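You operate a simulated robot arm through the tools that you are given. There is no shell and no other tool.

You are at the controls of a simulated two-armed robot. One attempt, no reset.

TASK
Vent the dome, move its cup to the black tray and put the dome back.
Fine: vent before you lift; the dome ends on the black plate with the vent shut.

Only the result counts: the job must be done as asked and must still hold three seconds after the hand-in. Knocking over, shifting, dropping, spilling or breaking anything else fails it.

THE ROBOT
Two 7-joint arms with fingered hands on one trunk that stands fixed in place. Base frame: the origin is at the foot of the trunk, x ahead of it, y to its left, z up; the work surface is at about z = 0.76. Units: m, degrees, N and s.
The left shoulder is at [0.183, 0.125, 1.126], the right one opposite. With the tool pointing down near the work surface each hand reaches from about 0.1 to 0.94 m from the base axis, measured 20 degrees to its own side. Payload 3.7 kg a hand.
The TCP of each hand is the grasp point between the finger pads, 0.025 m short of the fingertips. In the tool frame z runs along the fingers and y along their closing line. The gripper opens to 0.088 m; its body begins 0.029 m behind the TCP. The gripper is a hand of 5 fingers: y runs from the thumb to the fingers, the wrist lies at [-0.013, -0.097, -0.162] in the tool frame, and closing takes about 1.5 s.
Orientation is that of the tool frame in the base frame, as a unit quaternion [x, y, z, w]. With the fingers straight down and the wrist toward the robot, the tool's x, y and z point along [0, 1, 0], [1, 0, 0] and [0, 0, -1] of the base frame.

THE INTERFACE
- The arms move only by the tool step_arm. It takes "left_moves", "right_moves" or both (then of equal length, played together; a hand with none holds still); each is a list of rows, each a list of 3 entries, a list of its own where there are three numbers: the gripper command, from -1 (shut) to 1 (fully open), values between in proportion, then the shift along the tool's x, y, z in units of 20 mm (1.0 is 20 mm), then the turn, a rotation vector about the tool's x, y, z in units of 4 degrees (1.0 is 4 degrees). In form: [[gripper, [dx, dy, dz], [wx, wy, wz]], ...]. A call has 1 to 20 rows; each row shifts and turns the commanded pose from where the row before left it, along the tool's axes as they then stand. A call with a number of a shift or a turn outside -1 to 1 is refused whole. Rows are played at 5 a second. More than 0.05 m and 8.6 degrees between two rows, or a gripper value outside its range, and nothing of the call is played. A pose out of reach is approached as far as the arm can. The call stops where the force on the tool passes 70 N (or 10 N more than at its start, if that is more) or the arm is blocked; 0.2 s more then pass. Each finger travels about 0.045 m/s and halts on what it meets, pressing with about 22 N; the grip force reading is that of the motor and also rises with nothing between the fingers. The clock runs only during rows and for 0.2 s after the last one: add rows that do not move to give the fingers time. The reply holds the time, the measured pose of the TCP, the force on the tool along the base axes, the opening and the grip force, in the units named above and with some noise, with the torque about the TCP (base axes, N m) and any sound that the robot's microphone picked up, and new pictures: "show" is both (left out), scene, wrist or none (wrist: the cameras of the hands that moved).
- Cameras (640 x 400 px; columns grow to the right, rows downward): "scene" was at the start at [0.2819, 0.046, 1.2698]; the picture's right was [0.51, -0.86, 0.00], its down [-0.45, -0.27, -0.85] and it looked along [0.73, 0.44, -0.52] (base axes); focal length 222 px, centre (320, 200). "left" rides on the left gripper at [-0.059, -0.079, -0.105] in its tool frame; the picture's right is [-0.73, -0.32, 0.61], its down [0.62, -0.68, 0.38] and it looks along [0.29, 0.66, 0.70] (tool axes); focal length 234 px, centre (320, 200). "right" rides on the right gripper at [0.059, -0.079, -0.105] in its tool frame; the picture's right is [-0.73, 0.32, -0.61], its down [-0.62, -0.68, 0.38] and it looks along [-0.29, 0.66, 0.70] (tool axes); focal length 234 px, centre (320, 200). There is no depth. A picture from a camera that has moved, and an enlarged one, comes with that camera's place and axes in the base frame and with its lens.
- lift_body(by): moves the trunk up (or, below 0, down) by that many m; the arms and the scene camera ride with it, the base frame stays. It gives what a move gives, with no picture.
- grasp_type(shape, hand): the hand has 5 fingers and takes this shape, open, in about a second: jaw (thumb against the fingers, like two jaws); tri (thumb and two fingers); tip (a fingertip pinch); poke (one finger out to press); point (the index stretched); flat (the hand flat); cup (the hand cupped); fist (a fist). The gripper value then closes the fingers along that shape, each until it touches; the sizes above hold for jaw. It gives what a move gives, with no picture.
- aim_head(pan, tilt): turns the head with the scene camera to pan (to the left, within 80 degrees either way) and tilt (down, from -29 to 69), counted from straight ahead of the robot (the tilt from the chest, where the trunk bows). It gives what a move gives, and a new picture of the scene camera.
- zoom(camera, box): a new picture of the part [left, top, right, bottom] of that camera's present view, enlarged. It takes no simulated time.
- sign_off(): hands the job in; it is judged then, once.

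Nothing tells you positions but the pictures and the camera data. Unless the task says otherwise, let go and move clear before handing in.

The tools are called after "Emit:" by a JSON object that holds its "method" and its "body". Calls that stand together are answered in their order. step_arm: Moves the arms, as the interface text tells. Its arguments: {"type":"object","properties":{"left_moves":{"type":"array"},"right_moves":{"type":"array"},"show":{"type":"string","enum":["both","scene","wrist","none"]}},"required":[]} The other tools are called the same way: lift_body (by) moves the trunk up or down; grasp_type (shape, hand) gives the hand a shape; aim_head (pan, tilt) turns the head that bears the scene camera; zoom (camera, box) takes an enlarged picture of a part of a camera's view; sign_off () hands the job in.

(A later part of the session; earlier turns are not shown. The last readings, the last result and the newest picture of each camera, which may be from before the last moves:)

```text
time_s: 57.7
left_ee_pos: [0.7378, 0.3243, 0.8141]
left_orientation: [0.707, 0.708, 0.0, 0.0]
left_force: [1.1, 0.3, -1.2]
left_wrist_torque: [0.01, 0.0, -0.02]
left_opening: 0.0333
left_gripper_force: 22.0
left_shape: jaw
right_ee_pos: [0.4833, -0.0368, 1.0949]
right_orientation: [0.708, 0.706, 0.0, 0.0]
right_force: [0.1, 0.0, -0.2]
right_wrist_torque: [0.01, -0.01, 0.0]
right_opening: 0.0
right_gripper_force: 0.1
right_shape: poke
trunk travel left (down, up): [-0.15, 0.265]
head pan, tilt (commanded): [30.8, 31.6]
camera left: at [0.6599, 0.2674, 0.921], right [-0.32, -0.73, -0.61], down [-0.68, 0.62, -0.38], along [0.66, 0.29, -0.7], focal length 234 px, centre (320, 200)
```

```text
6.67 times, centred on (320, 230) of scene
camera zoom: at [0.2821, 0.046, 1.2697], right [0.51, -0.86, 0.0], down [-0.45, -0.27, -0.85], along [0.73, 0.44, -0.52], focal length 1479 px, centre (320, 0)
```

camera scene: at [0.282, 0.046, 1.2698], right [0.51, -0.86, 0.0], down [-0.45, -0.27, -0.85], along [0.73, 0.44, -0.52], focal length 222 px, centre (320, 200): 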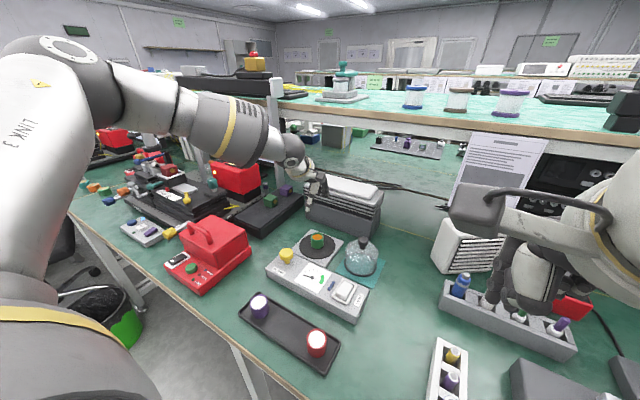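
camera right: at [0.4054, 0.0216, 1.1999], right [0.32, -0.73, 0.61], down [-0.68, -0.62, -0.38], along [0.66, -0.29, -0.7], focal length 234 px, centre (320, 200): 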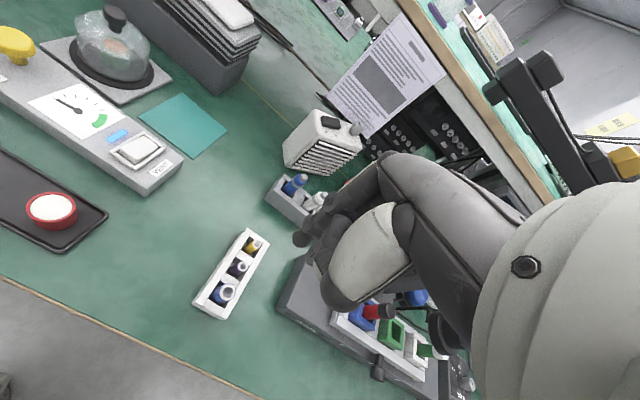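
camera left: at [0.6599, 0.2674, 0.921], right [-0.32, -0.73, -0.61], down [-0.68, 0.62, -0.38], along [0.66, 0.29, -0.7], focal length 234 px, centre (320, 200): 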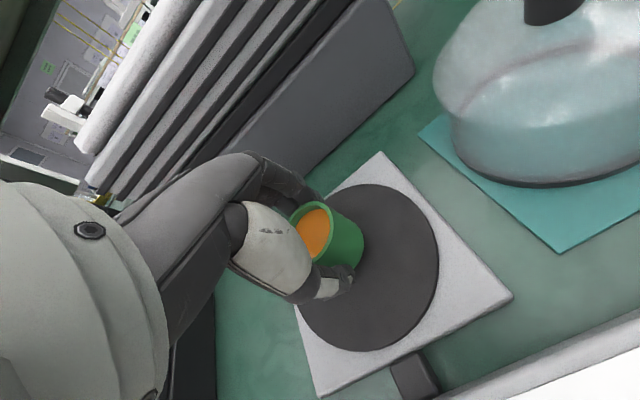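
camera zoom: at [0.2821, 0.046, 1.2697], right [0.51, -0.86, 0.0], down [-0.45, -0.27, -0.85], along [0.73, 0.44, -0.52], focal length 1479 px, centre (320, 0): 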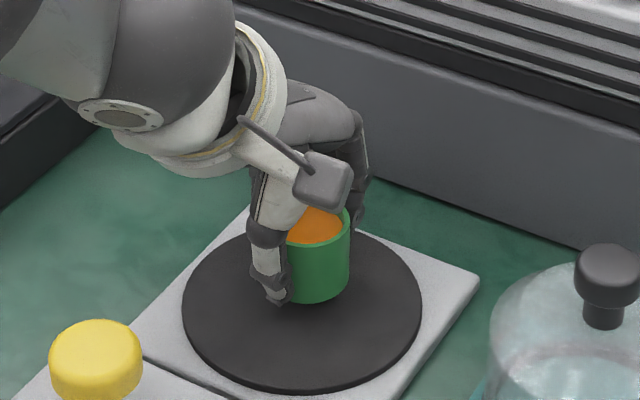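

The cup is up and upright. I'll raise it to clear the panel and pump knob, then carry it smoothly to above the middle of the tray.

Emit:
{"method": "step_arm", "body": {"left_moves": [[-0.6, [0, 0, -0.4], [0, 0, 0]], [-0.6, [0, 0, -0.7], [0, 0, 0]], [-0.6, [0, 0, -0.8], [0, 0, 0]], [-0.6, [0, 0, -0.8], [0, 0, 0]], [-0.6, [0, 0, -0.8], [0, 0, 0]], [-0.6, [0, 0, -0.8], [0, 0, 0]], [-0.6, [0, 0, -0.6], [0, 0, 0]], [-0.6, [0, 0, -0.3], [0, 0, 0]], [-0.6, [-0.1, -0.3, 0], [0, 0, 0]], [-0.6, [-0.2, -0.6, 0], [0, 0, 0]], [-0.6, [-0.2, -0.7, 0], [0, 0, 0]], [-0.6, [-0.2, -0.7, 0], [0, 0, 0]], [-0.6, [-0.2, -0.7, 0], [0, 0, 0]], [-0.6, [-0.2, -0.7, 0], [0, 0, 0]], [-0.6, [-0.2, -0.7, 0], [0, 0, 0]], [-0.6, [-0.2, -0.7, 0], [0, 0, 0]], [-0.6, [-0.2, -0.7, 0], [0, 0, 0]], [-0.6, [-0.2, -0.7, 0], [0, 0, 0]], [-0.6, [-0.2, -0.6, 0], [0, 0, 0]], [-0.6, [-0.1, -0.3, 0], [0, 0, 0]]], "show": "both"}}

Emit:
{"method": "zoom", "body": {"camera": "scene", "box": [230, 210, 350, 330]}}

```text
time_s: 61.9
left_ee_pos: [0.5905, 0.281, 0.9195]
left_orientation: [0.707, 0.707, -0.001, 0.001]
left_force: [-1.1, 0.0, -0.6]
left_wrist_torque: [-0.02, 0.01, 0.03]
left_opening: 0.0333
left_gripper_force: 21.5
left_shape: jaw
right_ee_pos: [0.4838, -0.0366, 1.095]
right_orientation: [0.708, 0.707, 0.0, -0.001]
right_force: [0.1, 0.0, 0.0]
right_wrist_torque: [0.01, -0.02, -0.02]
right_opening: 0.0001
right_gripper_force: 0.0
right_shape: poke
trunk travel left (down, up): [-0.15, 0.265]
head pan, tilt (commanded): [30.8, 31.6]
camera scene: at [0.2819, 0.046, 1.2698], right [0.51, -0.86, 0.0], down [-0.45, -0.27, -0.85], along [0.73, 0.44, -0.52], focal length 222 px, centre (320, 200)
camera left: at [0.5116, 0.223, 1.0254], right [-0.32, -0.73, -0.61], down [-0.68, 0.62, -0.38], along [0.66, 0.29, -0.7], focal length 234 px, centre (320, 200)
```

scene: 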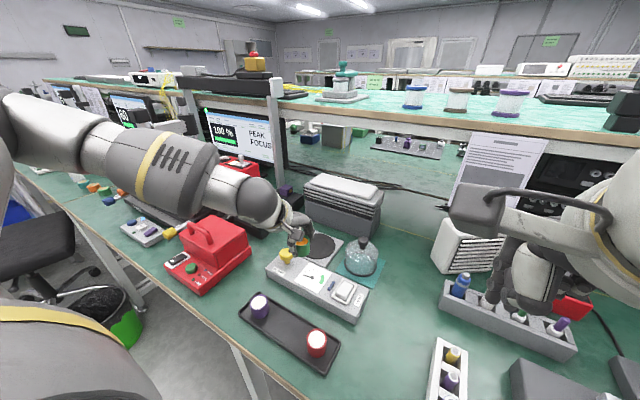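
left: 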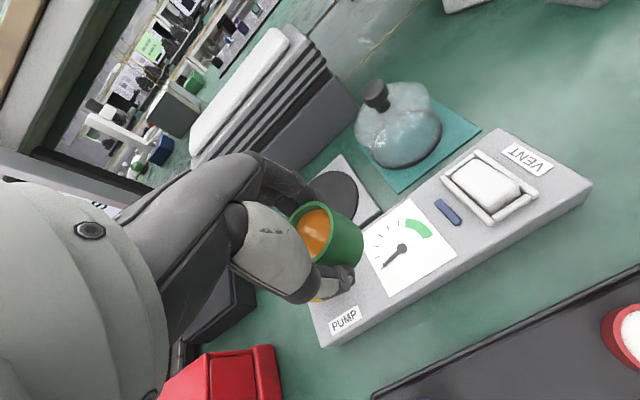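

```text
3.33 times, centred on (290, 270) of scene
camera zoom: at [0.2819, 0.046, 1.2698], right [0.51, -0.86, 0.0], down [-0.45, -0.27, -0.85], along [0.73, 0.44, -0.52], focal length 740 px, centre (420, -33)
```

zoom: 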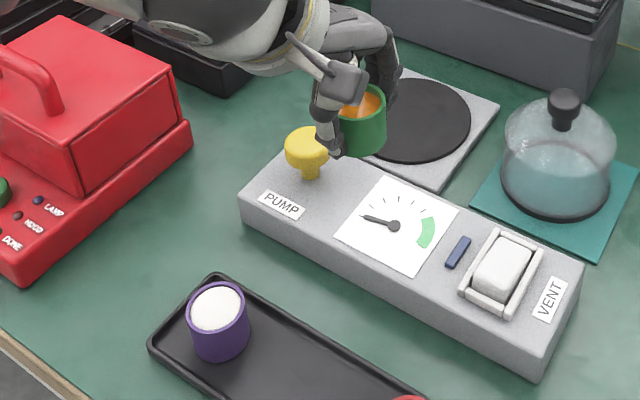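

The cup is steady and level. I'll finish the traverse to over the middle of the tray, at about (0.478, 0.250).

Emit:
{"method": "step_arm", "body": {"left_moves": [[-0.6, [-0.08, -0.3, 0], [0, 0, 0]], [-0.6, [-0.17, -0.6, 0], [0, 0, 0]], [-0.6, [-0.2, -0.8, 0], [0, 0, 0]], [-0.6, [-0.2, -0.8, 0], [0, 0, 0]], [-0.6, [-0.2, -0.8, 0], [0, 0, 0]], [-0.6, [-0.2, -0.8, 0], [0, 0, 0]], [-0.6, [-0.2, -0.8, 0], [0, 0, 0]], [-0.6, [-0.13, -0.6, 0], [0, 0, 0]], [-0.6, [-0.08, -0.25, 0], [0, 0, 0]], [-0.6, [0, 0, 0], [0, 0, 0]]], "show": "both"}}

Emit:
{"method": "zoom", "body": {"camera": "scene", "box": [220, 240, 360, 380]}}

Emit:
{"method": "zoom", "body": {"camera": "left", "box": [240, 160, 500, 390]}}

```text
time_s: 64.1
left_ee_pos: [0.5165, 0.2662, 0.909]
left_orientation: [0.707, 0.707, 0.0, 0.0]
left_force: [-0.6, 0.5, -0.2]
left_wrist_torque: [-0.04, 0.06, 0.03]
left_opening: 0.0331
left_gripper_force: 22.0
left_shape: jaw
left hand out of reach, approached as far as the arm can: row 6, 7, 8, 9
right_ee_pos: [0.4815, -0.0368, 1.0942]
right_orientation: [0.708, 0.707, -0.001, 0.0]
right_force: [-1.4, -0.6, 0.1]
right_wrist_torque: [-0.03, -0.01, 0.03]
right_opening: 0.0
right_gripper_force: 0.0
right_shape: poke
trunk travel left (down, up): [-0.15, 0.265]
head pan, tilt (commanded): [30.8, 31.6]
camera scene: at [0.282, 0.046, 1.2698], right [0.51, -0.86, 0.0], down [-0.45, -0.27, -0.85], along [0.73, 0.44, -0.52], focal length 222 px, centre (320, 200)
camera left: at [0.438, 0.2084, 1.0161], right [-0.32, -0.73, -0.61], down [-0.68, 0.62, -0.38], along [0.66, 0.29, -0.7], focal length 234 px, centre (320, 200)
```

scene: 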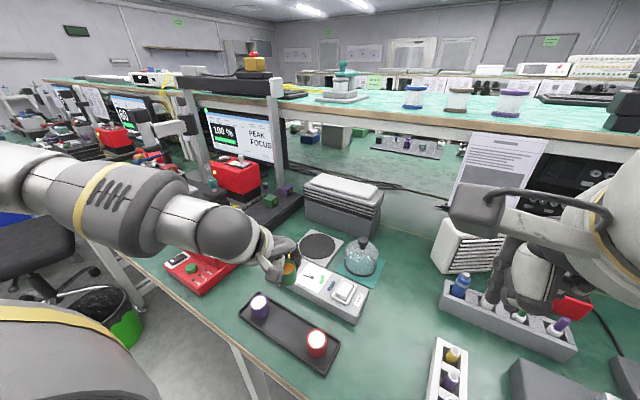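
left: 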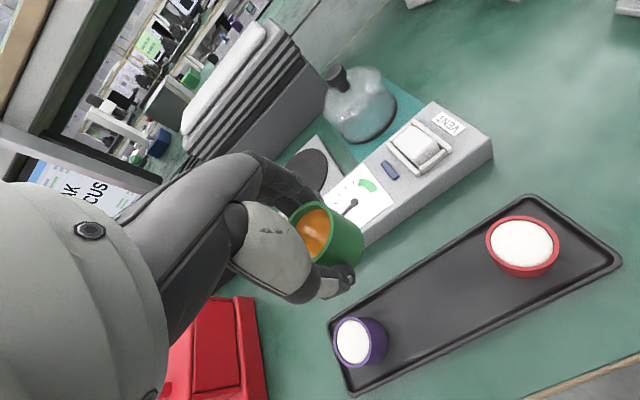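

```text
2.86 times, centred on (290, 310) of scene
camera zoom: at [0.282, 0.046, 1.2698], right [0.51, -0.86, 0.0], down [-0.45, -0.27, -0.85], along [0.73, 0.44, -0.52], focal length 634 px, centre (406, -114)
```

zoom: 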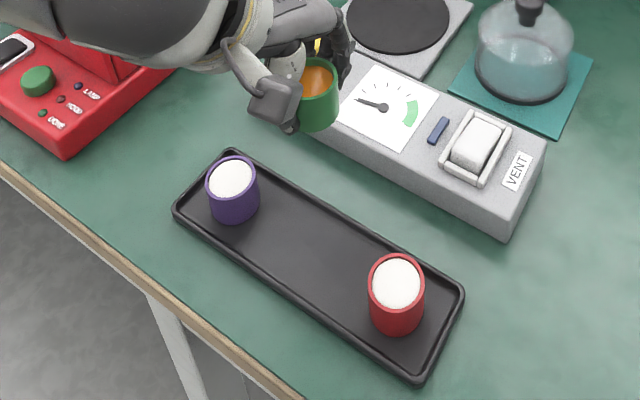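

```text
1.74 times, centred on (370, 275) of left
camera zoom: at [0.438, 0.2084, 1.0161], right [-0.32, -0.73, -0.61], down [-0.68, 0.62, -0.38], along [0.66, 0.29, -0.7], focal length 407 px, centre (233, 70)
```

zoom: 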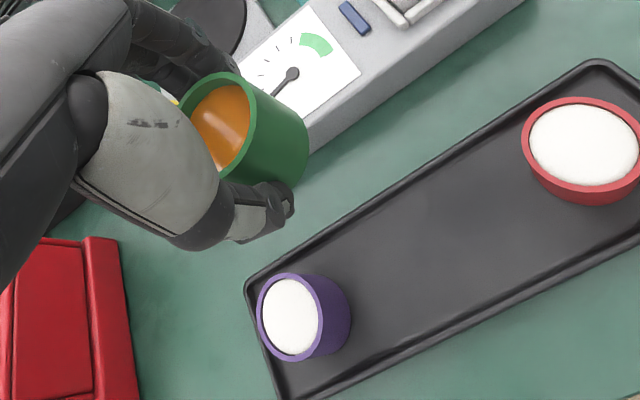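

The arm can't fold in that close at this height because the wrist gets too near the shoulder. I'll back off slightly and raise the trunk 0.1 m to give it room, keeping the cup level.

Emit:
{"method": "step_arm", "body": {"left_moves": [[-0.6, [0.1, 0.4, 0], [0, 0, 0]], [-0.6, [0.2, 0.8, 0], [0, 0, 0]], [-0.6, [0.2, 0.8, 0], [0, 0, 0]], [-0.6, [0.1, 0.4, 0], [0, 0, 0]], [-0.6, [0, 0, 0], [0, 0, 0]]], "show": "none"}}

```text
time_s: 65.3
left_ee_pos: [0.5651, 0.2786, 0.9095]
left_orientation: [0.707, 0.707, 0.0, 0.0]
left_force: [0.0, -0.4, -0.7]
left_wrist_torque: [-0.01, 0.02, 0.02]
left_opening: 0.0332
left_gripper_force: 21.6
left_shape: jaw
right_ee_pos: [0.4841, -0.0368, 1.095]
right_orientation: [0.708, 0.706, 0.0, 0.0]
right_force: [-0.5, 0.3, -0.1]
right_wrist_torque: [0.0, 0.0, 0.01]
right_opening: 0.0
right_gripper_force: 0.1
right_shape: poke
trunk travel left (down, up): [-0.15, 0.265]
head pan, tilt (commanded): [30.8, 31.6]
```

Emit:
{"method": "lift_body", "body": {"by": 0.1}}

```text
time_s: 66.6
left_ee_pos: [0.5647, 0.2783, 1.0087]
left_orientation: [0.707, 0.708, -0.001, -0.001]
left_force: [0.7, 0.4, -0.4]
left_wrist_torque: [0.0, 0.0, 0.0]
left_opening: 0.0331
left_gripper_force: 22.6
left_shape: jaw
right_ee_pos: [0.482, -0.0365, 1.1938]
right_orientation: [0.708, 0.706, -0.002, -0.001]
right_force: [0.3, 0.2, 0.1]
right_wrist_torque: [-0.01, 0.04, -0.01]
right_opening: 0.0
right_gripper_force: 0.1
right_shape: poke
trunk travel left (down, up): [-0.25, 0.165]
head pan, tilt (commanded): [30.8, 31.6]
```

The trunk is up and the cup is still gripped. I'll descend while moving in over the tray's middle.

Emit:
{"method": "step_arm", "body": {"left_moves": [[-0.6, [-0.05, -0.15, 0.5], [0, 0, 0]], [-0.6, [-0.09, -0.3, 0.8], [0, 0, 0]], [-0.6, [-0.09, -0.3, 0.9], [0, 0, 0]], [-0.6, [-0.09, -0.3, 0.9], [0, 0, 0]], [-0.6, [-0.09, -0.3, 0.9], [0, 0, 0]], [-0.6, [-0.1, -0.4, 0.8], [0, 0, 0]], [-0.6, [-0.15, -0.5, 0.6], [0, 0, 0]], [-0.6, [-0.17, -0.55, 0.5], [0, 0, 0]], [-0.6, [-0.17, -0.55, 0.5], [0, 0, 0]], [-0.6, [-0.15, -0.5, 0.4], [0, 0, 0]], [-0.6, [-0.12, -0.4, 0.4], [0, 0, 0]], [-0.6, [-0.05, -0.18, 0.3], [0, 0, 0]], [-0.6, [0, 0, 0], [0, 0, 0]]], "show": "both"}}

Emit:
{"method": "zoom", "body": {"camera": "scene", "box": [220, 240, 360, 380]}}

Emit:
{"method": "zoom", "body": {"camera": "left", "box": [200, 160, 460, 390]}}

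```text
time_s: 69.4
left_ee_pos: [0.4759, 0.2533, 0.8604]
left_orientation: [0.707, 0.707, 0.0, -0.001]
left_force: [-0.2, 0.0, 0.4]
left_wrist_torque: [0.01, 0.0, 0.01]
left_opening: 0.0332
left_gripper_force: 22.0
left_shape: jaw
right_ee_pos: [0.4803, -0.0371, 1.1955]
right_orientation: [0.707, 0.707, 0.0, 0.0]
right_force: [-0.3, 0.6, -0.4]
right_wrist_torque: [0.01, 0.01, -0.03]
right_opening: 0.0001
right_gripper_force: 0.0
right_shape: poke
trunk travel left (down, up): [-0.25, 0.165]
head pan, tilt (commanded): [30.8, 31.6]
camera scene: at [0.1776, 0.046, 1.3786], right [0.51, -0.86, 0.0], down [-0.45, -0.27, -0.85], along [0.73, 0.44, -0.52], focal length 222 px, centre (320, 200)
camera left: at [0.3973, 0.1953, 0.9665], right [-0.32, -0.73, -0.61], down [-0.68, 0.62, -0.38], along [0.66, 0.29, -0.7], focal length 234 px, centre (320, 200)
```

scene: 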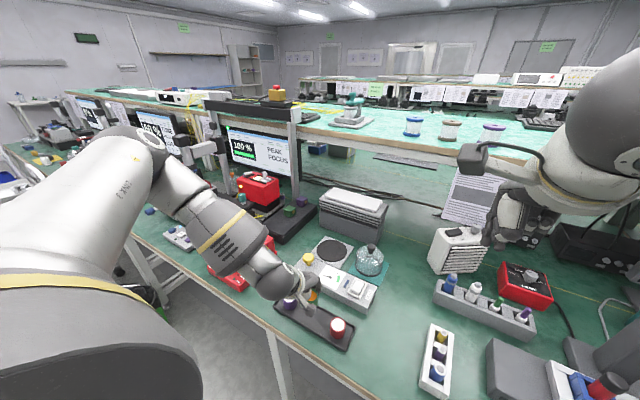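
left: 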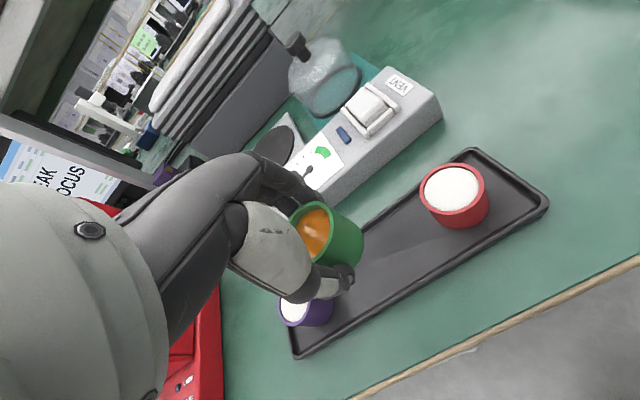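

```text
2.86 times, centred on (290, 310) of scene
camera zoom: at [0.1776, 0.046, 1.3786], right [0.51, -0.86, 0.0], down [-0.45, -0.27, -0.85], along [0.73, 0.44, -0.52], focal length 634 px, centre (406, -114)
```

zoom: 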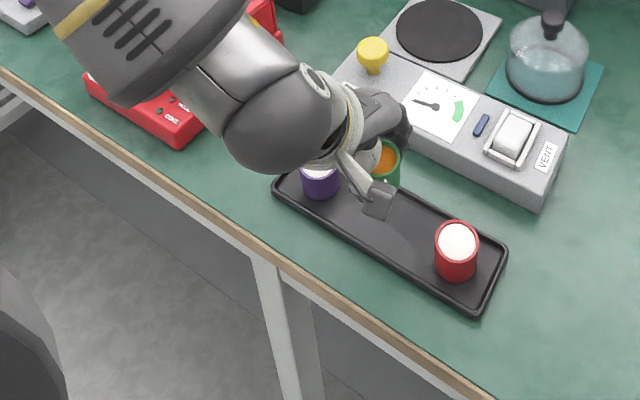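

```text
1.74 times, centred on (330, 275) of left
camera zoom: at [0.3973, 0.1953, 0.9665], right [-0.32, -0.73, -0.61], down [-0.68, 0.62, -0.38], along [0.66, 0.29, -0.7], focal length 407 px, centre (303, 70)
```

zoom: 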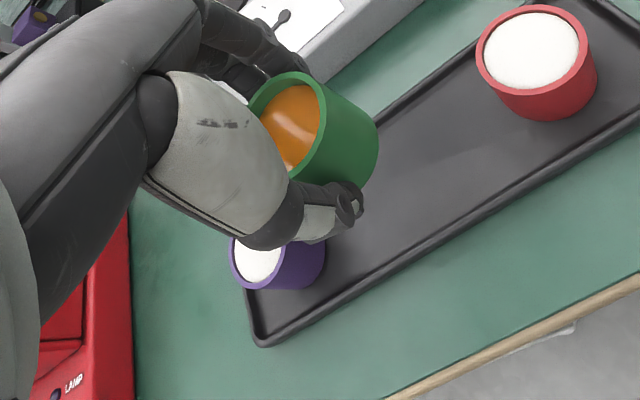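

The cup is over the tray, but my grip is so low that the fingertips would meet the tray rim and the little finger could touch the purple cup. To be safe I'll go back and set the cup on the plate, then regrip it about 12 mm higher.

Emit:
{"method": "step_arm", "body": {"left_moves": [[-0.6, [0, 0, -0.5], [0, 0, 0]], [-0.6, [0, 0, -0.8], [0, 0, 0]], [-0.6, [0, 0, -0.8], [0, 0, 0]], [-0.6, [0.05, 0.2, -0.8], [0, 0, 0]], [-0.6, [0.14, 0.5, 0], [0, 0, 0]], [-0.6, [0.23, 0.85, 0], [0, 0, 0]], [-0.6, [0.23, 0.85, 0], [0, 0, 0]], [-0.6, [0.23, 0.85, 0], [0, 0, 0]], [-0.6, [0.23, 0.85, 0], [0, 0, 0]], [-0.6, [0.23, 0.85, 0], [0, 0, 0]], [-0.6, [0.23, 0.85, 0], [0, 0, 0]], [-0.6, [0.23, 0.85, 0], [0, 0, 0]], [-0.6, [0.23, 0.85, 0], [0, 0, 0]], [-0.6, [0.23, 0.85, 0], [0, 0, 0]], [-0.6, [0.23, 0.85, 0], [0, 0, 0]], [-0.6, [0.23, 0.85, 0], [0, 0, 0]], [-0.6, [0.23, 0.85, 0], [0, 0, 0]], [-0.6, [0.23, 0.85, 0], [0, 0, 0]], [-0.6, [0.2, 0.8, 0], [0, 0, 0]], [-0.6, [0.13, 0.5, 0], [0, 0, 0]]], "show": "both"}}

Emit:
{"method": "zoom", "body": {"camera": "left", "box": [240, 160, 480, 360]}}

Emit:
{"method": "zoom", "body": {"camera": "scene", "box": [260, 200, 400, 360]}}

```text
time_s: 73.6
left_ee_pos: [0.728, 0.3242, 0.93]
left_orientation: [0.707, 0.707, 0.001, 0.0]
left_force: [0.0, 1.0, -0.4]
left_wrist_torque: [0.01, 0.03, 0.0]
left_opening: 0.0333
left_gripper_force: 22.2
left_shape: jaw
left hand out of reach, approached as far as the arm can: row 19, 20
right_ee_pos: [0.4815, -0.0366, 1.1952]
right_orientation: [0.708, 0.706, -0.001, 0.001]
right_force: [-0.7, -0.5, -0.6]
right_wrist_torque: [-0.02, -0.01, 0.01]
right_opening: 0.0
right_gripper_force: 0.0
right_shape: poke
trunk travel left (down, up): [-0.25, 0.165]
head pan, tilt (commanded): [30.8, 31.6]
camera scene: at [0.1776, 0.0461, 1.3785], right [0.51, -0.86, 0.0], down [-0.45, -0.27, -0.85], along [0.73, 0.44, -0.52], focal length 222 px, centre (320, 200)
camera left: at [0.6499, 0.267, 1.037], right [-0.32, -0.73, -0.61], down [-0.68, 0.62, -0.38], along [0.66, 0.29, -0.7], focal length 234 px, centre (320, 200)
```

scene: 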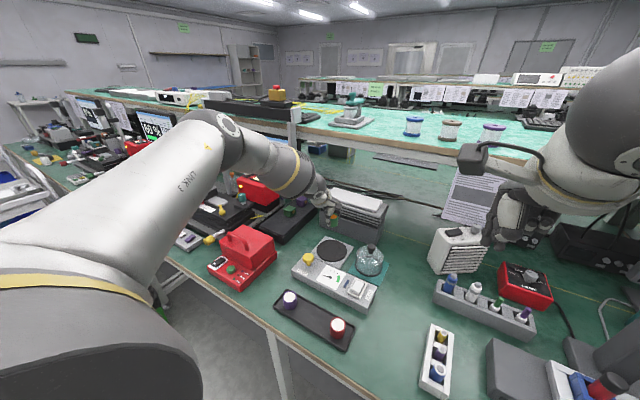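
left: 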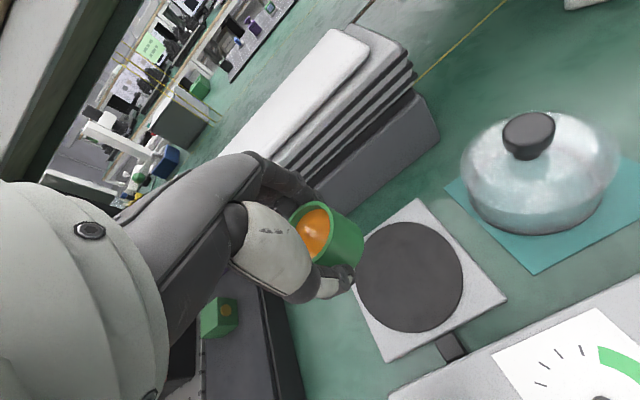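

```text
2.00 times, centred on (360, 260) of left
camera zoom: at [0.6499, 0.267, 1.037], right [-0.32, -0.73, -0.61], down [-0.68, 0.62, -0.38], along [0.66, 0.29, -0.7], focal length 468 px, centre (240, 80)
```

zoom: 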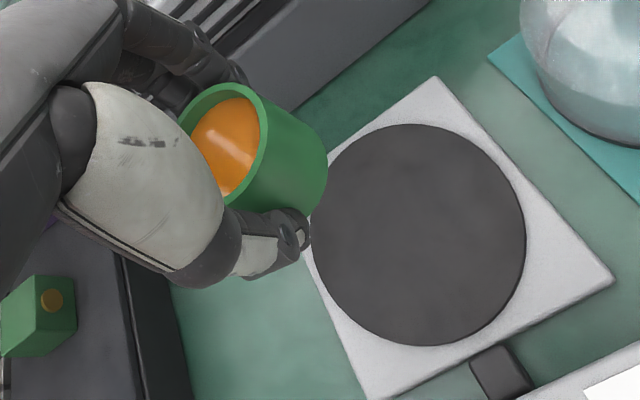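

```text
2.50 times, centred on (330, 280) of scene
camera zoom: at [0.1776, 0.0461, 1.3785], right [0.51, -0.86, 0.0], down [-0.45, -0.27, -0.85], along [0.73, 0.44, -0.52], focal length 555 px, centre (295, 0)
```

zoom: 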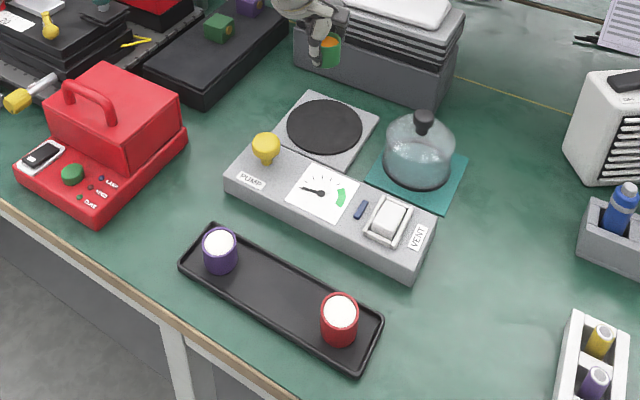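

With the trunk raised the arm can't reach far enough forward. I'll lower the trunk back by 0.1 m, which takes the hand to about z = 0.83 above the plate.

Emit:
{"method": "lift_body", "body": {"by": -0.1}}

```text
time_s: 75.0
left_ee_pos: [0.7271, 0.3242, 0.8325]
left_orientation: [0.707, 0.707, 0.001, 0.001]
left_force: [-0.8, 0.6, -0.1]
left_wrist_torque: [-0.01, 0.0, 0.01]
left_opening: 0.0334
left_gripper_force: 22.0
left_shape: jaw
right_ee_pos: [0.4785, -0.0365, 1.0965]
right_orientation: [0.708, 0.706, 0.002, 0.001]
right_force: [-0.1, -0.2, -0.3]
right_wrist_torque: [0.03, -0.03, -0.03]
right_opening: 0.0
right_gripper_force: 0.0
right_shape: poke
trunk travel left (down, up): [-0.15, 0.265]
head pan, tilt (commanded): [30.8, 31.6]
```

Emit:
{"method": "step_arm", "body": {"left_moves": [[-0.6, [0, 0.1, 0.4], [0, 0, 0]], [-0.6, [0, 0.1, 0.4], [0, 0, 0]], [-0.6, [0, 0, 0.25], [0, 0, 0]], [-0.6, [0, 0, 0], [0, 0, 0]]], "show": "wrist"}}

Emit:
{"method": "zoom", "body": {"camera": "right", "box": [60, 10, 160, 90]}}

```text
time_s: 76.0
left_ee_pos: [0.7321, 0.3237, 0.8098]
left_orientation: [0.707, 0.707, 0.0, 0.0]
left_force: [0.5, 0.1, -0.6]
left_wrist_torque: [0.01, 0.01, 0.03]
left_opening: 0.0331
left_gripper_force: 21.5
left_shape: jaw
right_ee_pos: [0.4807, -0.0376, 1.0951]
right_orientation: [0.708, 0.706, 0.0, 0.0]
right_force: [0.2, 0.1, -0.4]
right_wrist_torque: [0.03, 0.0, 0.04]
right_opening: 0.0
right_gripper_force: 0.1
right_shape: poke
trunk travel left (down, up): [-0.15, 0.265]
head pan, tilt (commanded): [30.8, 31.6]
camera left: at [0.6541, 0.2661, 0.9162], right [-0.32, -0.73, -0.61], down [-0.68, 0.62, -0.38], along [0.66, 0.29, -0.7], focal length 234 px, centre (320, 200)
```

left: 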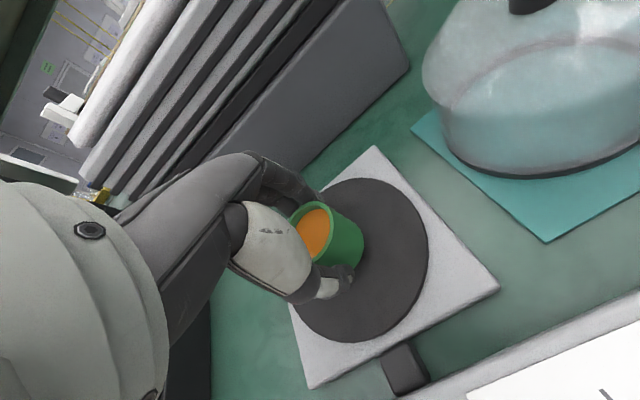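

```text
5.00 times, centred on (110, 50) of right
camera zoom: at [0.4028, 0.0213, 1.2004], right [0.32, -0.73, 0.61], down [-0.68, -0.62, -0.38], along [0.66, -0.29, -0.7], focal length 1171 px, centre (1370, 950)
```

zoom: 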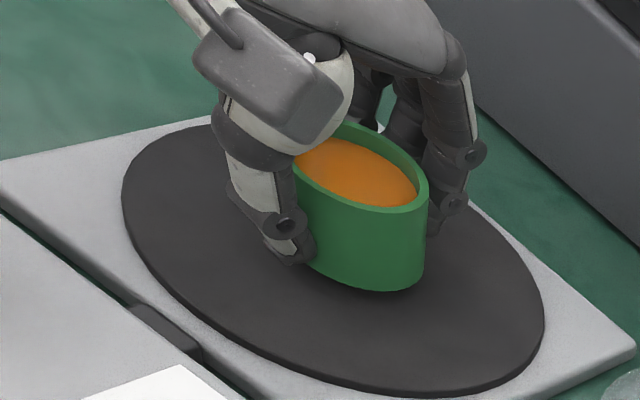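

Emit:
{"method": "step_arm", "body": {"left_moves": [[-0.6, [0, 0, 0.1], [0, 0, 0]], [-0.6, [0, 0, 0.1], [0, 0, 0]], [-0.6, [0, 0, 0.05], [0, 0, 0]], [-0.6, [0, 0, 0], [0, 0, 0]]], "show": "none"}}

Emit:
{"method": "zoom", "body": {"camera": "right", "box": [60, 10, 160, 90]}}

```text
time_s: 77.0
left_ee_pos: [0.7319, 0.3231, 0.8047]
left_orientation: [0.707, 0.707, 0.001, 0.0]
left_force: [-0.9, 0.0, -0.2]
left_wrist_torque: [0.02, -0.03, 0.01]
left_opening: 0.033
left_gripper_force: 21.8
left_shape: jaw
right_ee_pos: [0.4819, -0.0357, 1.094]
right_orientation: [0.708, 0.706, -0.001, 0.0]
right_force: [0.4, -0.1, -0.6]
right_wrist_torque: [0.03, -0.01, 0.03]
right_opening: 0.0
right_gripper_force: 0.2
right_shape: poke
trunk travel left (down, up): [-0.15, 0.265]
head pan, tilt (commanded): [30.8, 31.6]
```

```text
5.00 times, centred on (110, 50) of right
camera zoom: at [0.4028, 0.0213, 1.2004], right [0.32, -0.73, 0.61], down [-0.68, -0.62, -0.38], along [0.66, -0.29, -0.7], focal length 1171 px, centre (1370, 950)
```

zoom: 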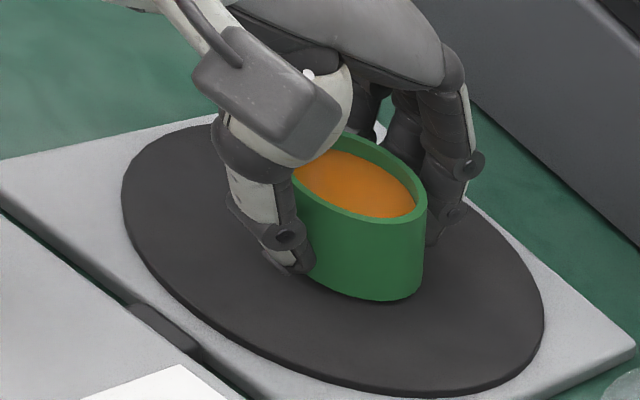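

Emit:
{"method": "step_arm", "body": {"left_moves": [[-0.6, [0, 0, 0.06], [0, 0, 0]], [-0.6, [0, 0, 0], [0, 0, 0]]], "show": "none"}}

```text
time_s: 77.6
left_ee_pos: [0.7317, 0.3246, 0.8038]
left_orientation: [0.707, 0.707, 0.0, 0.001]
left_force: [0.6, -0.6, 1.4]
left_wrist_torque: [0.03, -0.07, 0.02]
left_opening: 0.0332
left_gripper_force: 22.3
left_shape: jaw
right_ee_pos: [0.4814, -0.0381, 1.0952]
right_orientation: [0.708, 0.707, 0.0, 0.0]
right_force: [-0.4, -0.6, -0.3]
right_wrist_torque: [0.04, -0.01, -0.01]
right_opening: 0.0
right_gripper_force: 0.0
right_shape: poke
trunk travel left (down, up): [-0.15, 0.265]
head pan, tilt (commanded): [30.8, 31.6]
```

The cup is on the plate. I'll open, rise 12 mm and regrip higher.

Emit:
{"method": "step_arm", "body": {"left_moves": [[-0.3, [0, 0, 0], [0, 0, 0]], [-0.2, [0, 0, 0], [0, 0, 0]], [-0.1, [0, 0, 0], [0, 0, 0]], [0.05, [0, 0, 0], [0, 0, 0]], [0.2, [0, 0, 0], [0, 0, 0]], [0.25, [0, 0, 0], [0, 0, 0]], [0.25, [0, 0, -0.2], [0, 0, 0]], [0.25, [0, 0, -0.2], [0, 0, 0]], [0.25, [0, 0, -0.25], [0, 0, 0]], [0.25, [0, 0, 0], [0, 0, 0]]], "show": "wrist"}}

Emit:
{"method": "zoom", "body": {"camera": "right", "box": [60, 10, 160, 90]}}

Emit:
{"method": "zoom", "body": {"camera": "left", "box": [230, 150, 430, 350]}}

```text
time_s: 79.8
left_ee_pos: [0.7313, 0.3243, 0.816]
left_orientation: [0.707, 0.707, 0.0, 0.0]
left_force: [0.3, 0.7, -0.4]
left_wrist_torque: [-0.02, -0.04, 0.0]
left_opening: 0.0546
left_gripper_force: 0.1
left_shape: jaw
right_ee_pos: [0.4809, -0.0366, 1.0944]
right_orientation: [0.708, 0.707, 0.0, 0.0]
right_force: [-0.3, -0.1, 0.6]
right_wrist_torque: [0.01, 0.01, -0.02]
right_opening: 0.0001
right_gripper_force: 0.0
right_shape: poke
trunk travel left (down, up): [-0.15, 0.265]
head pan, tilt (commanded): [30.8, 31.6]
camera left: at [0.6535, 0.2664, 0.9228], right [-0.32, -0.73, -0.61], down [-0.68, 0.62, -0.38], along [0.66, 0.29, -0.7], focal length 234 px, centre (320, 200)
```

left: 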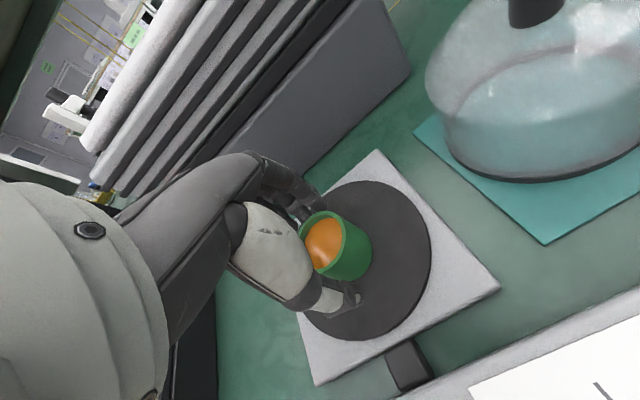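

```text
5.00 times, centred on (110, 50) of right
camera zoom: at [0.4029, 0.0213, 1.2003], right [0.32, -0.73, 0.61], down [-0.68, -0.62, -0.38], along [0.66, -0.29, -0.7], focal length 1171 px, centre (1370, 950)
```

zoom: 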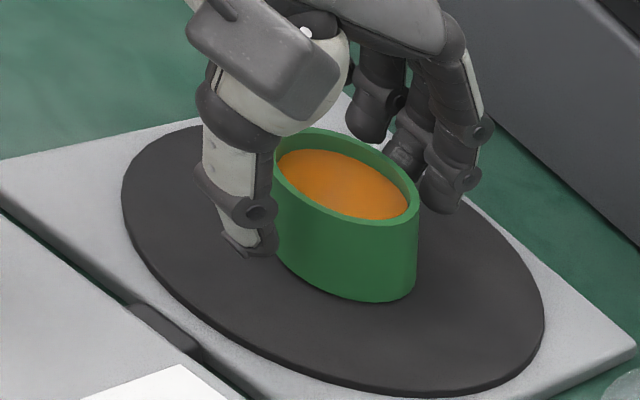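

```text
2.00 times, centred on (330, 250) of left
camera zoom: at [0.6535, 0.2664, 0.9228], right [-0.32, -0.73, -0.61], down [-0.68, 0.62, -0.38], along [0.66, 0.29, -0.7], focal length 468 px, centre (300, 100)
```

zoom: 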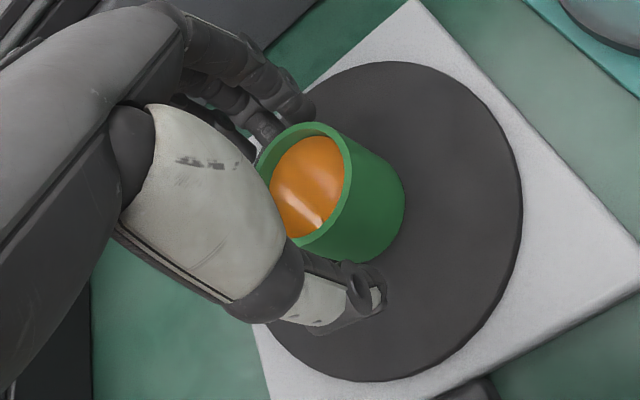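

The cup stands fine. I can now see the finger spacing: the little finger's outer edge is about 45 mm to +y of the TCP. I'll lower 4 mm for a good compromise height and regrip.

Emit:
{"method": "step_arm", "body": {"left_moves": [[0.25, [0, 0, 0.2], [0, 0, 0]], [0.1, [0, 0, 0], [0, 0, 0]], [0.0, [0, 0, 0], [0, 0, 0]], [-0.1, [0, 0, 0], [0, 0, 0]], [-0.3, [0, 0, 0], [0, 0, 0]], [-0.6, [0, 0, 0], [0, 0, 0]], [-0.6, [0, 0, 0], [0, 0, 0]], [-0.6, [0, 0, 0], [0, 0, 0]], [-0.6, [0, 0, 0], [0, 0, 0]]], "show": "wrist"}}

Emit:
{"method": "zoom", "body": {"camera": "right", "box": [60, 10, 160, 90]}}

Emit:
{"method": "zoom", "body": {"camera": "left", "box": [230, 150, 430, 350]}}

```text
time_s: 81.8
left_ee_pos: [0.7324, 0.323, 0.8118]
left_orientation: [0.707, 0.707, 0.0, 0.0]
left_force: [1.2, 0.2, 0.5]
left_wrist_torque: [0.01, -0.02, -0.05]
left_opening: 0.0334
left_gripper_force: 21.7
left_shape: jaw
right_ee_pos: [0.4804, -0.037, 1.096]
right_orientation: [0.708, 0.706, 0.0, -0.001]
right_force: [1.2, 0.0, 0.2]
right_wrist_torque: [-0.01, -0.01, 0.01]
right_opening: 0.0
right_gripper_force: 0.0
right_shape: poke
trunk travel left (down, up): [-0.15, 0.265]
head pan, tilt (commanded): [30.8, 31.6]
camera left: at [0.6535, 0.2659, 0.919], right [-0.32, -0.73, -0.61], down [-0.68, 0.62, -0.38], along [0.66, 0.29, -0.7], focal length 234 px, centre (320, 200)
```

left: 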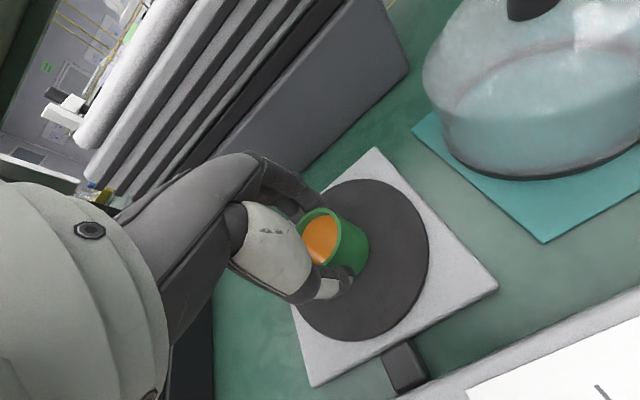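

```text
5.00 times, centred on (110, 50) of right
camera zoom: at [0.4028, 0.0213, 1.2004], right [0.32, -0.73, 0.61], down [-0.68, -0.62, -0.38], along [0.66, -0.29, -0.7], focal length 1171 px, centre (1370, 950)
```

zoom: 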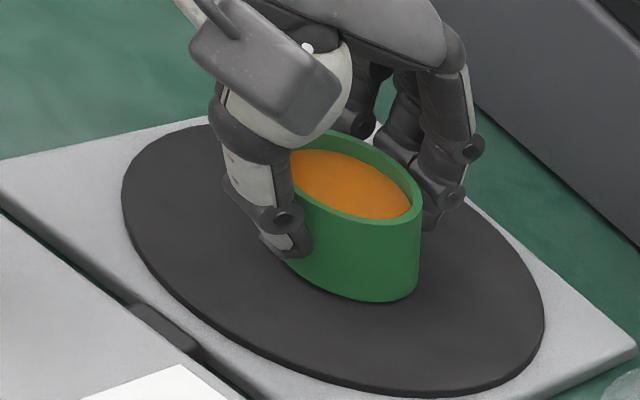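

```text
2.00 times, centred on (330, 250) of left
camera zoom: at [0.6535, 0.2659, 0.919], right [-0.32, -0.73, -0.61], down [-0.68, 0.62, -0.38], along [0.66, 0.29, -0.7], focal length 468 px, centre (300, 100)
```

zoom: 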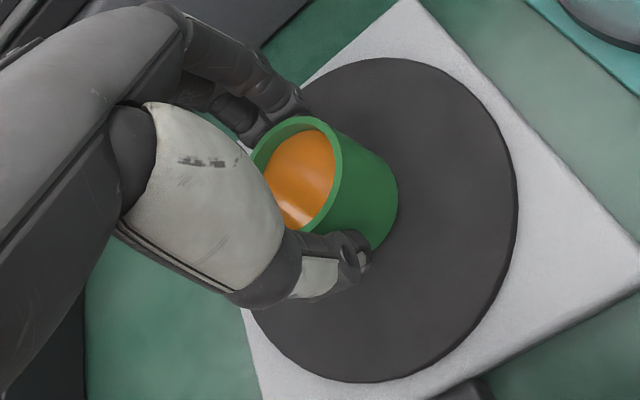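

The higher grip is good (33 mm, 22 N). Lifting straight up, then back toward the tray.

Emit:
{"method": "step_arm", "body": {"left_moves": [[-0.6, [0, 0, -0.3], [0, 0, 0]], [-0.6, [0, 0, -0.6], [0, 0, 0]], [-0.6, [0, 0, -0.8], [0, 0, 0]], [-0.6, [0, 0, -0.8], [0, 0, 0]], [-0.6, [0, 0, -0.8], [0, 0, 0]], [-0.6, [0, 0, -0.8], [0, 0, 0]], [-0.6, [0, 0, -0.7], [0, 0, 0]], [-0.6, [0, 0, -0.35], [0, 0, 0]], [-0.6, [-0.1, -0.3, 0], [0, 0, 0]], [-0.6, [-0.2, -0.6, 0], [0, 0, 0]], [-0.6, [-0.23, -0.8, 0], [0, 0, 0]], [-0.6, [-0.23, -0.8, 0], [0, 0, 0]], [-0.6, [-0.23, -0.8, 0], [0, 0, 0]], [-0.6, [-0.23, -0.8, 0], [0, 0, 0]], [-0.6, [-0.23, -0.8, 0], [0, 0, 0]], [-0.6, [-0.23, -0.8, 0], [0, 0, 0]], [-0.6, [-0.23, -0.8, 0], [0, 0, 0]], [-0.6, [-0.23, -0.8, 0], [0, 0, 0]], [-0.6, [-0.16, -0.6, 0], [0, 0, 0]], [-0.6, [-0.1, -0.35, 0], [0, 0, 0]]], "show": "wrist"}}

```text
time_s: 86.0
left_ee_pos: [0.5661, 0.2759, 0.9156]
left_orientation: [0.707, 0.707, 0.0, 0.0]
left_force: [0.1, 0.1, -0.9]
left_wrist_torque: [-0.01, 0.0, -0.03]
left_opening: 0.0331
left_gripper_force: 22.2
left_shape: jaw
right_ee_pos: [0.4806, -0.037, 1.095]
right_orientation: [0.707, 0.707, 0.001, 0.001]
right_force: [-0.1, -0.5, -0.1]
right_wrist_torque: [-0.03, 0.02, 0.0]
right_opening: 0.0
right_gripper_force: 0.1
right_shape: poke
trunk travel left (down, up): [-0.15, 0.265]
head pan, tilt (commanded): [30.8, 31.6]
camera left: at [0.4878, 0.2181, 1.022], right [-0.32, -0.73, -0.61], down [-0.68, 0.62, -0.38], along [0.66, 0.29, -0.7], focal length 234 px, centre (320, 200)
```

left: 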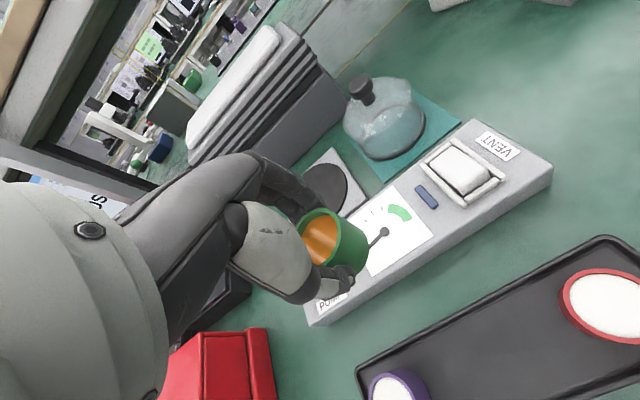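

Emit:
{"method": "lift_body", "body": {"by": 0.1}}

```text
time_s: 87.3
left_ee_pos: [0.5693, 0.2759, 1.0132]
left_orientation: [0.707, 0.707, -0.001, 0.0]
left_force: [-0.2, 0.2, -1.1]
left_wrist_torque: [0.02, 0.02, -0.02]
left_opening: 0.0333
left_gripper_force: 22.3
left_shape: jaw
right_ee_pos: [0.4826, -0.0372, 1.1936]
right_orientation: [0.708, 0.707, 0.0, -0.001]
right_force: [1.0, -0.2, -0.1]
right_wrist_torque: [-0.02, 0.04, 0.02]
right_opening: 0.0001
right_gripper_force: 0.1
right_shape: poke
trunk travel left (down, up): [-0.25, 0.165]
head pan, tilt (commanded): [30.8, 31.6]
```

Emit:
{"method": "step_arm", "body": {"left_moves": [[-0.6, [-0.08, -0.2, 0.4], [0, 0, 0]], [-0.6, [-0.11, -0.3, 0.8], [0, 0, 0]], [-0.6, [-0.11, -0.3, 0.8], [0, 0, 0]], [-0.6, [-0.11, -0.3, 0.8], [0, 0, 0]], [-0.6, [-0.11, -0.3, 0.8], [0, 0, 0]], [-0.6, [-0.22, -0.6, 0.7], [0, 0, 0]], [-0.6, [-0.22, -0.6, 0.7], [0, 0, 0]], [-0.6, [-0.22, -0.6, 0.7], [0, 0, 0]], [-0.6, [-0.22, -0.6, 0.7], [0, 0, 0]], [-0.6, [-0.18, -0.5, 0.6], [0, 0, 0]], [-0.6, [-0.12, -0.3, 0.4], [0, 0, 0]], [-0.6, [0, 0, 0.2], [0, 0, 0]], [-0.6, [0, 0, 0], [0, 0, 0]]], "show": "both"}}

Emit:
{"method": "zoom", "body": {"camera": "left", "box": [230, 120, 570, 390]}}

Emit:
{"method": "zoom", "body": {"camera": "scene", "box": [250, 240, 380, 370]}}

```text
time_s: 90.1
left_ee_pos: [0.4751, 0.2434, 0.8648]
left_orientation: [0.707, 0.707, 0.0, 0.0]
left_force: [1.4, -0.7, -0.2]
left_wrist_torque: [-0.04, 0.03, 0.03]
left_opening: 0.0333
left_gripper_force: 21.9
left_shape: jaw
right_ee_pos: [0.4811, -0.0363, 1.1961]
right_orientation: [0.708, 0.706, 0.0, 0.0]
right_force: [-0.1, -0.2, 0.5]
right_wrist_torque: [0.0, 0.0, 0.01]
right_opening: 0.0001
right_gripper_force: 0.0
right_shape: poke
trunk travel left (down, up): [-0.25, 0.165]
head pan, tilt (commanded): [30.8, 31.6]
camera scene: at [0.1776, 0.046, 1.3785], right [0.51, -0.86, 0.0], down [-0.45, -0.27, -0.85], along [0.73, 0.44, -0.52], focal length 222 px, centre (320, 200)
camera left: at [0.3964, 0.1858, 0.9707], right [-0.32, -0.73, -0.61], down [-0.68, 0.62, -0.38], along [0.66, 0.29, -0.7], focal length 234 px, centre (320, 200)
```

scene: 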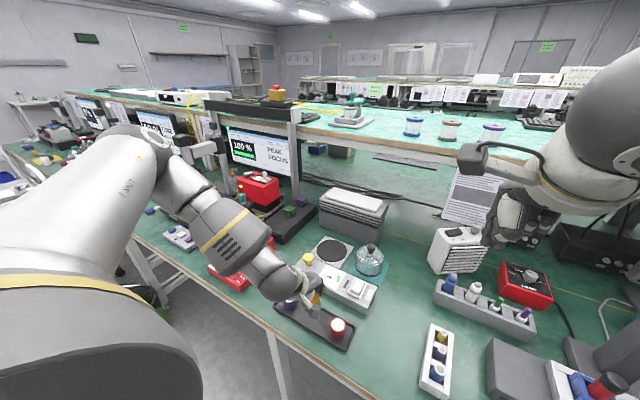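
left: 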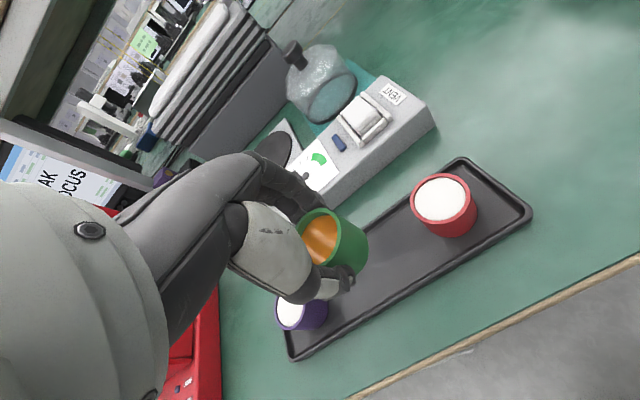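

```text
1.48 times, centred on (400, 255) of left
camera zoom: at [0.3964, 0.1858, 0.9707], right [-0.32, -0.73, -0.61], down [-0.68, 0.62, -0.38], along [0.66, 0.29, -0.7], focal length 347 px, centre (202, 118)
```

zoom: 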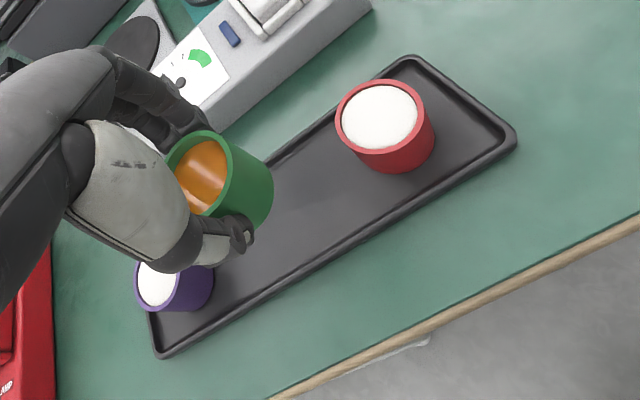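

```text
3.08 times, centred on (315, 305) of scene
camera zoom: at [0.1776, 0.046, 1.3785], right [0.51, -0.86, 0.0], down [-0.45, -0.27, -0.85], along [0.73, 0.44, -0.52], focal length 683 px, centre (335, -123)
```

zoom: 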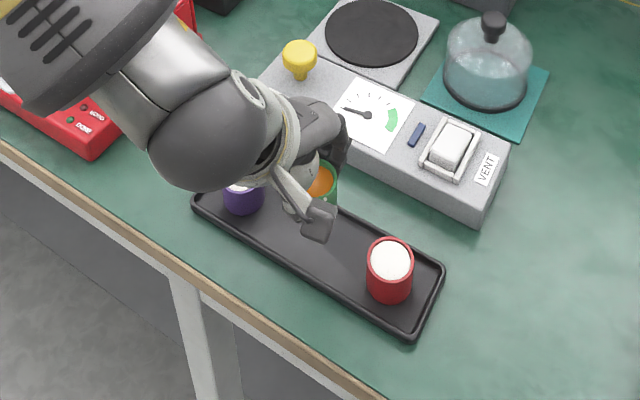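

The cup is over the tray between the purple and red cups. I'll lower it most of the way and check clearances.

Emit:
{"method": "step_arm", "body": {"left_moves": [[-0.6, [0, 0.05, 0.5], [0, 0, 0]], [-0.6, [0, 0, 0.6], [0, 0, 0]], [-0.6, [0, 0, 0.6], [0, 0, 0]], [-0.6, [0, 0, 0.5], [0, 0, 0]], [-0.6, [0, 0, 0], [0, 0, 0]]], "show": "wrist"}}

Emit:
{"method": "zoom", "body": {"camera": "left", "box": [230, 120, 570, 390]}}

Emit:
{"method": "zoom", "body": {"camera": "scene", "box": [270, 260, 360, 350]}}

```text
time_s: 91.3
left_ee_pos: [0.4767, 0.2445, 0.8225]
left_orientation: [0.707, 0.707, 0.0, 0.0]
left_force: [-0.6, 0.4, 0.1]
left_wrist_torque: [-0.02, -0.01, 0.01]
left_opening: 0.0335
left_gripper_force: 21.9
left_shape: jaw
right_ee_pos: [0.4822, -0.0371, 1.1949]
right_orientation: [0.708, 0.706, -0.001, -0.001]
right_force: [-0.1, 0.2, -0.2]
right_wrist_torque: [0.04, 0.04, 0.01]
right_opening: 0.0001
right_gripper_force: 0.1
right_shape: poke
trunk travel left (down, up): [-0.25, 0.165]
head pan, tilt (commanded): [30.8, 31.6]
camera left: at [0.3982, 0.1864, 0.9291], right [-0.32, -0.73, -0.61], down [-0.68, 0.62, -0.38], along [0.66, 0.29, -0.7], focal length 234 px, centre (320, 200)
```

left: 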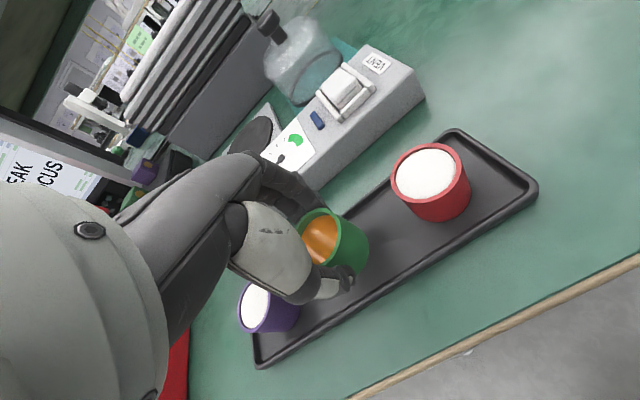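

```text
1.48 times, centred on (400, 255) of left
camera zoom: at [0.3982, 0.1864, 0.9291], right [-0.32, -0.73, -0.61], down [-0.68, 0.62, -0.38], along [0.66, 0.29, -0.7], focal length 347 px, centre (202, 118)
```

zoom: 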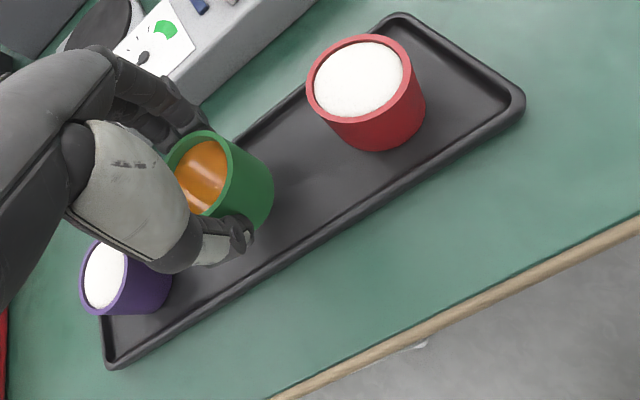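

```text
4.44 times, centred on (315, 305) of scene
camera zoom: at [0.1775, 0.0461, 1.3786], right [0.51, -0.86, 0.0], down [-0.45, -0.27, -0.85], along [0.73, 0.44, -0.52], focal length 986 px, centre (342, -267)
```

zoom: 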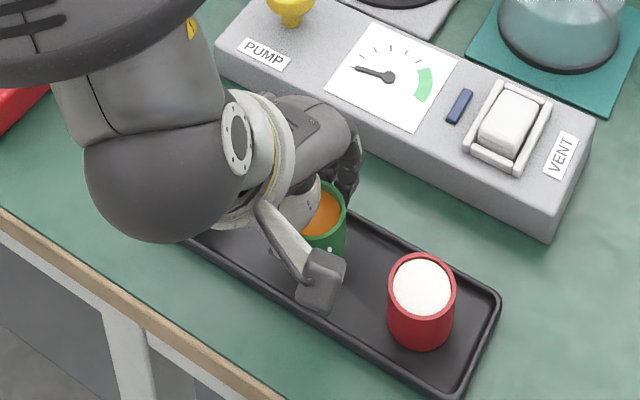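

Emit:
{"method": "step_arm", "body": {"left_moves": [[-0.6, [0, 0, 0.25], [0, 0, 0]], [-0.6, [0, 0, 0.25], [0, 0, 0]], [-0.6, [0, 0, 0.1], [0, 0, 0]], [-0.6, [0, 0, 0], [0, 0, 0]]], "show": "wrist"}}

Emit:
{"method": "zoom", "body": {"camera": "left", "box": [230, 160, 430, 360]}}

```text
time_s: 92.3
left_ee_pos: [0.4766, 0.2463, 0.8206]
left_orientation: [0.707, 0.707, 0.0, -0.001]
left_force: [-0.4, -0.2, -0.2]
left_wrist_torque: [0.01, 0.0, -0.01]
left_opening: 0.0334
left_gripper_force: 21.9
left_shape: jaw
left hand out of reach, approached as far as the arm can: row 1, 2
right_ee_pos: [0.4813, -0.0367, 1.1945]
right_orientation: [0.708, 0.706, 0.0, 0.0]
right_force: [1.2, -0.7, 0.0]
right_wrist_torque: [-0.03, 0.01, 0.02]
right_opening: 0.0003
right_gripper_force: 0.1
right_shape: poke
trunk travel left (down, up): [-0.25, 0.165]
head pan, tilt (commanded): [30.8, 31.6]
camera left: at [0.3983, 0.1887, 0.9282], right [-0.32, -0.73, -0.61], down [-0.68, 0.62, -0.38], along [0.66, 0.29, -0.7], focal length 234 px, centre (320, 200)
```

left: 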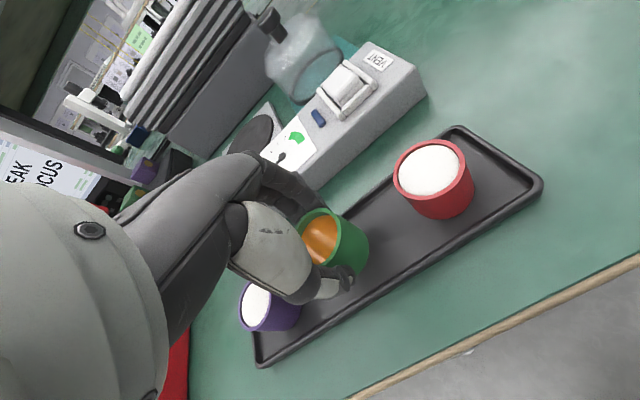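

```text
2.00 times, centred on (330, 260) of left
camera zoom: at [0.3983, 0.1887, 0.9282], right [-0.32, -0.73, -0.61], down [-0.68, 0.62, -0.38], along [0.66, 0.29, -0.7], focal length 468 px, centre (300, 80)
```

zoom: 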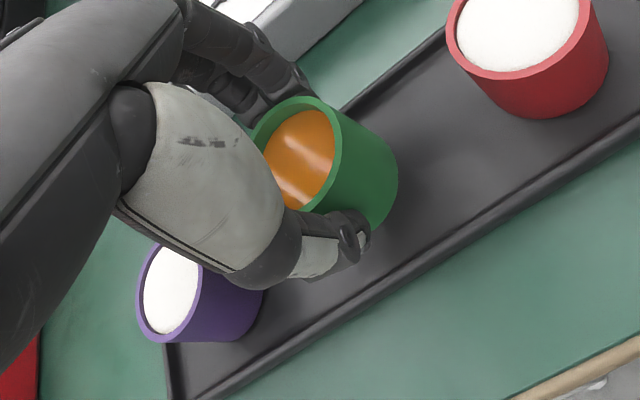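

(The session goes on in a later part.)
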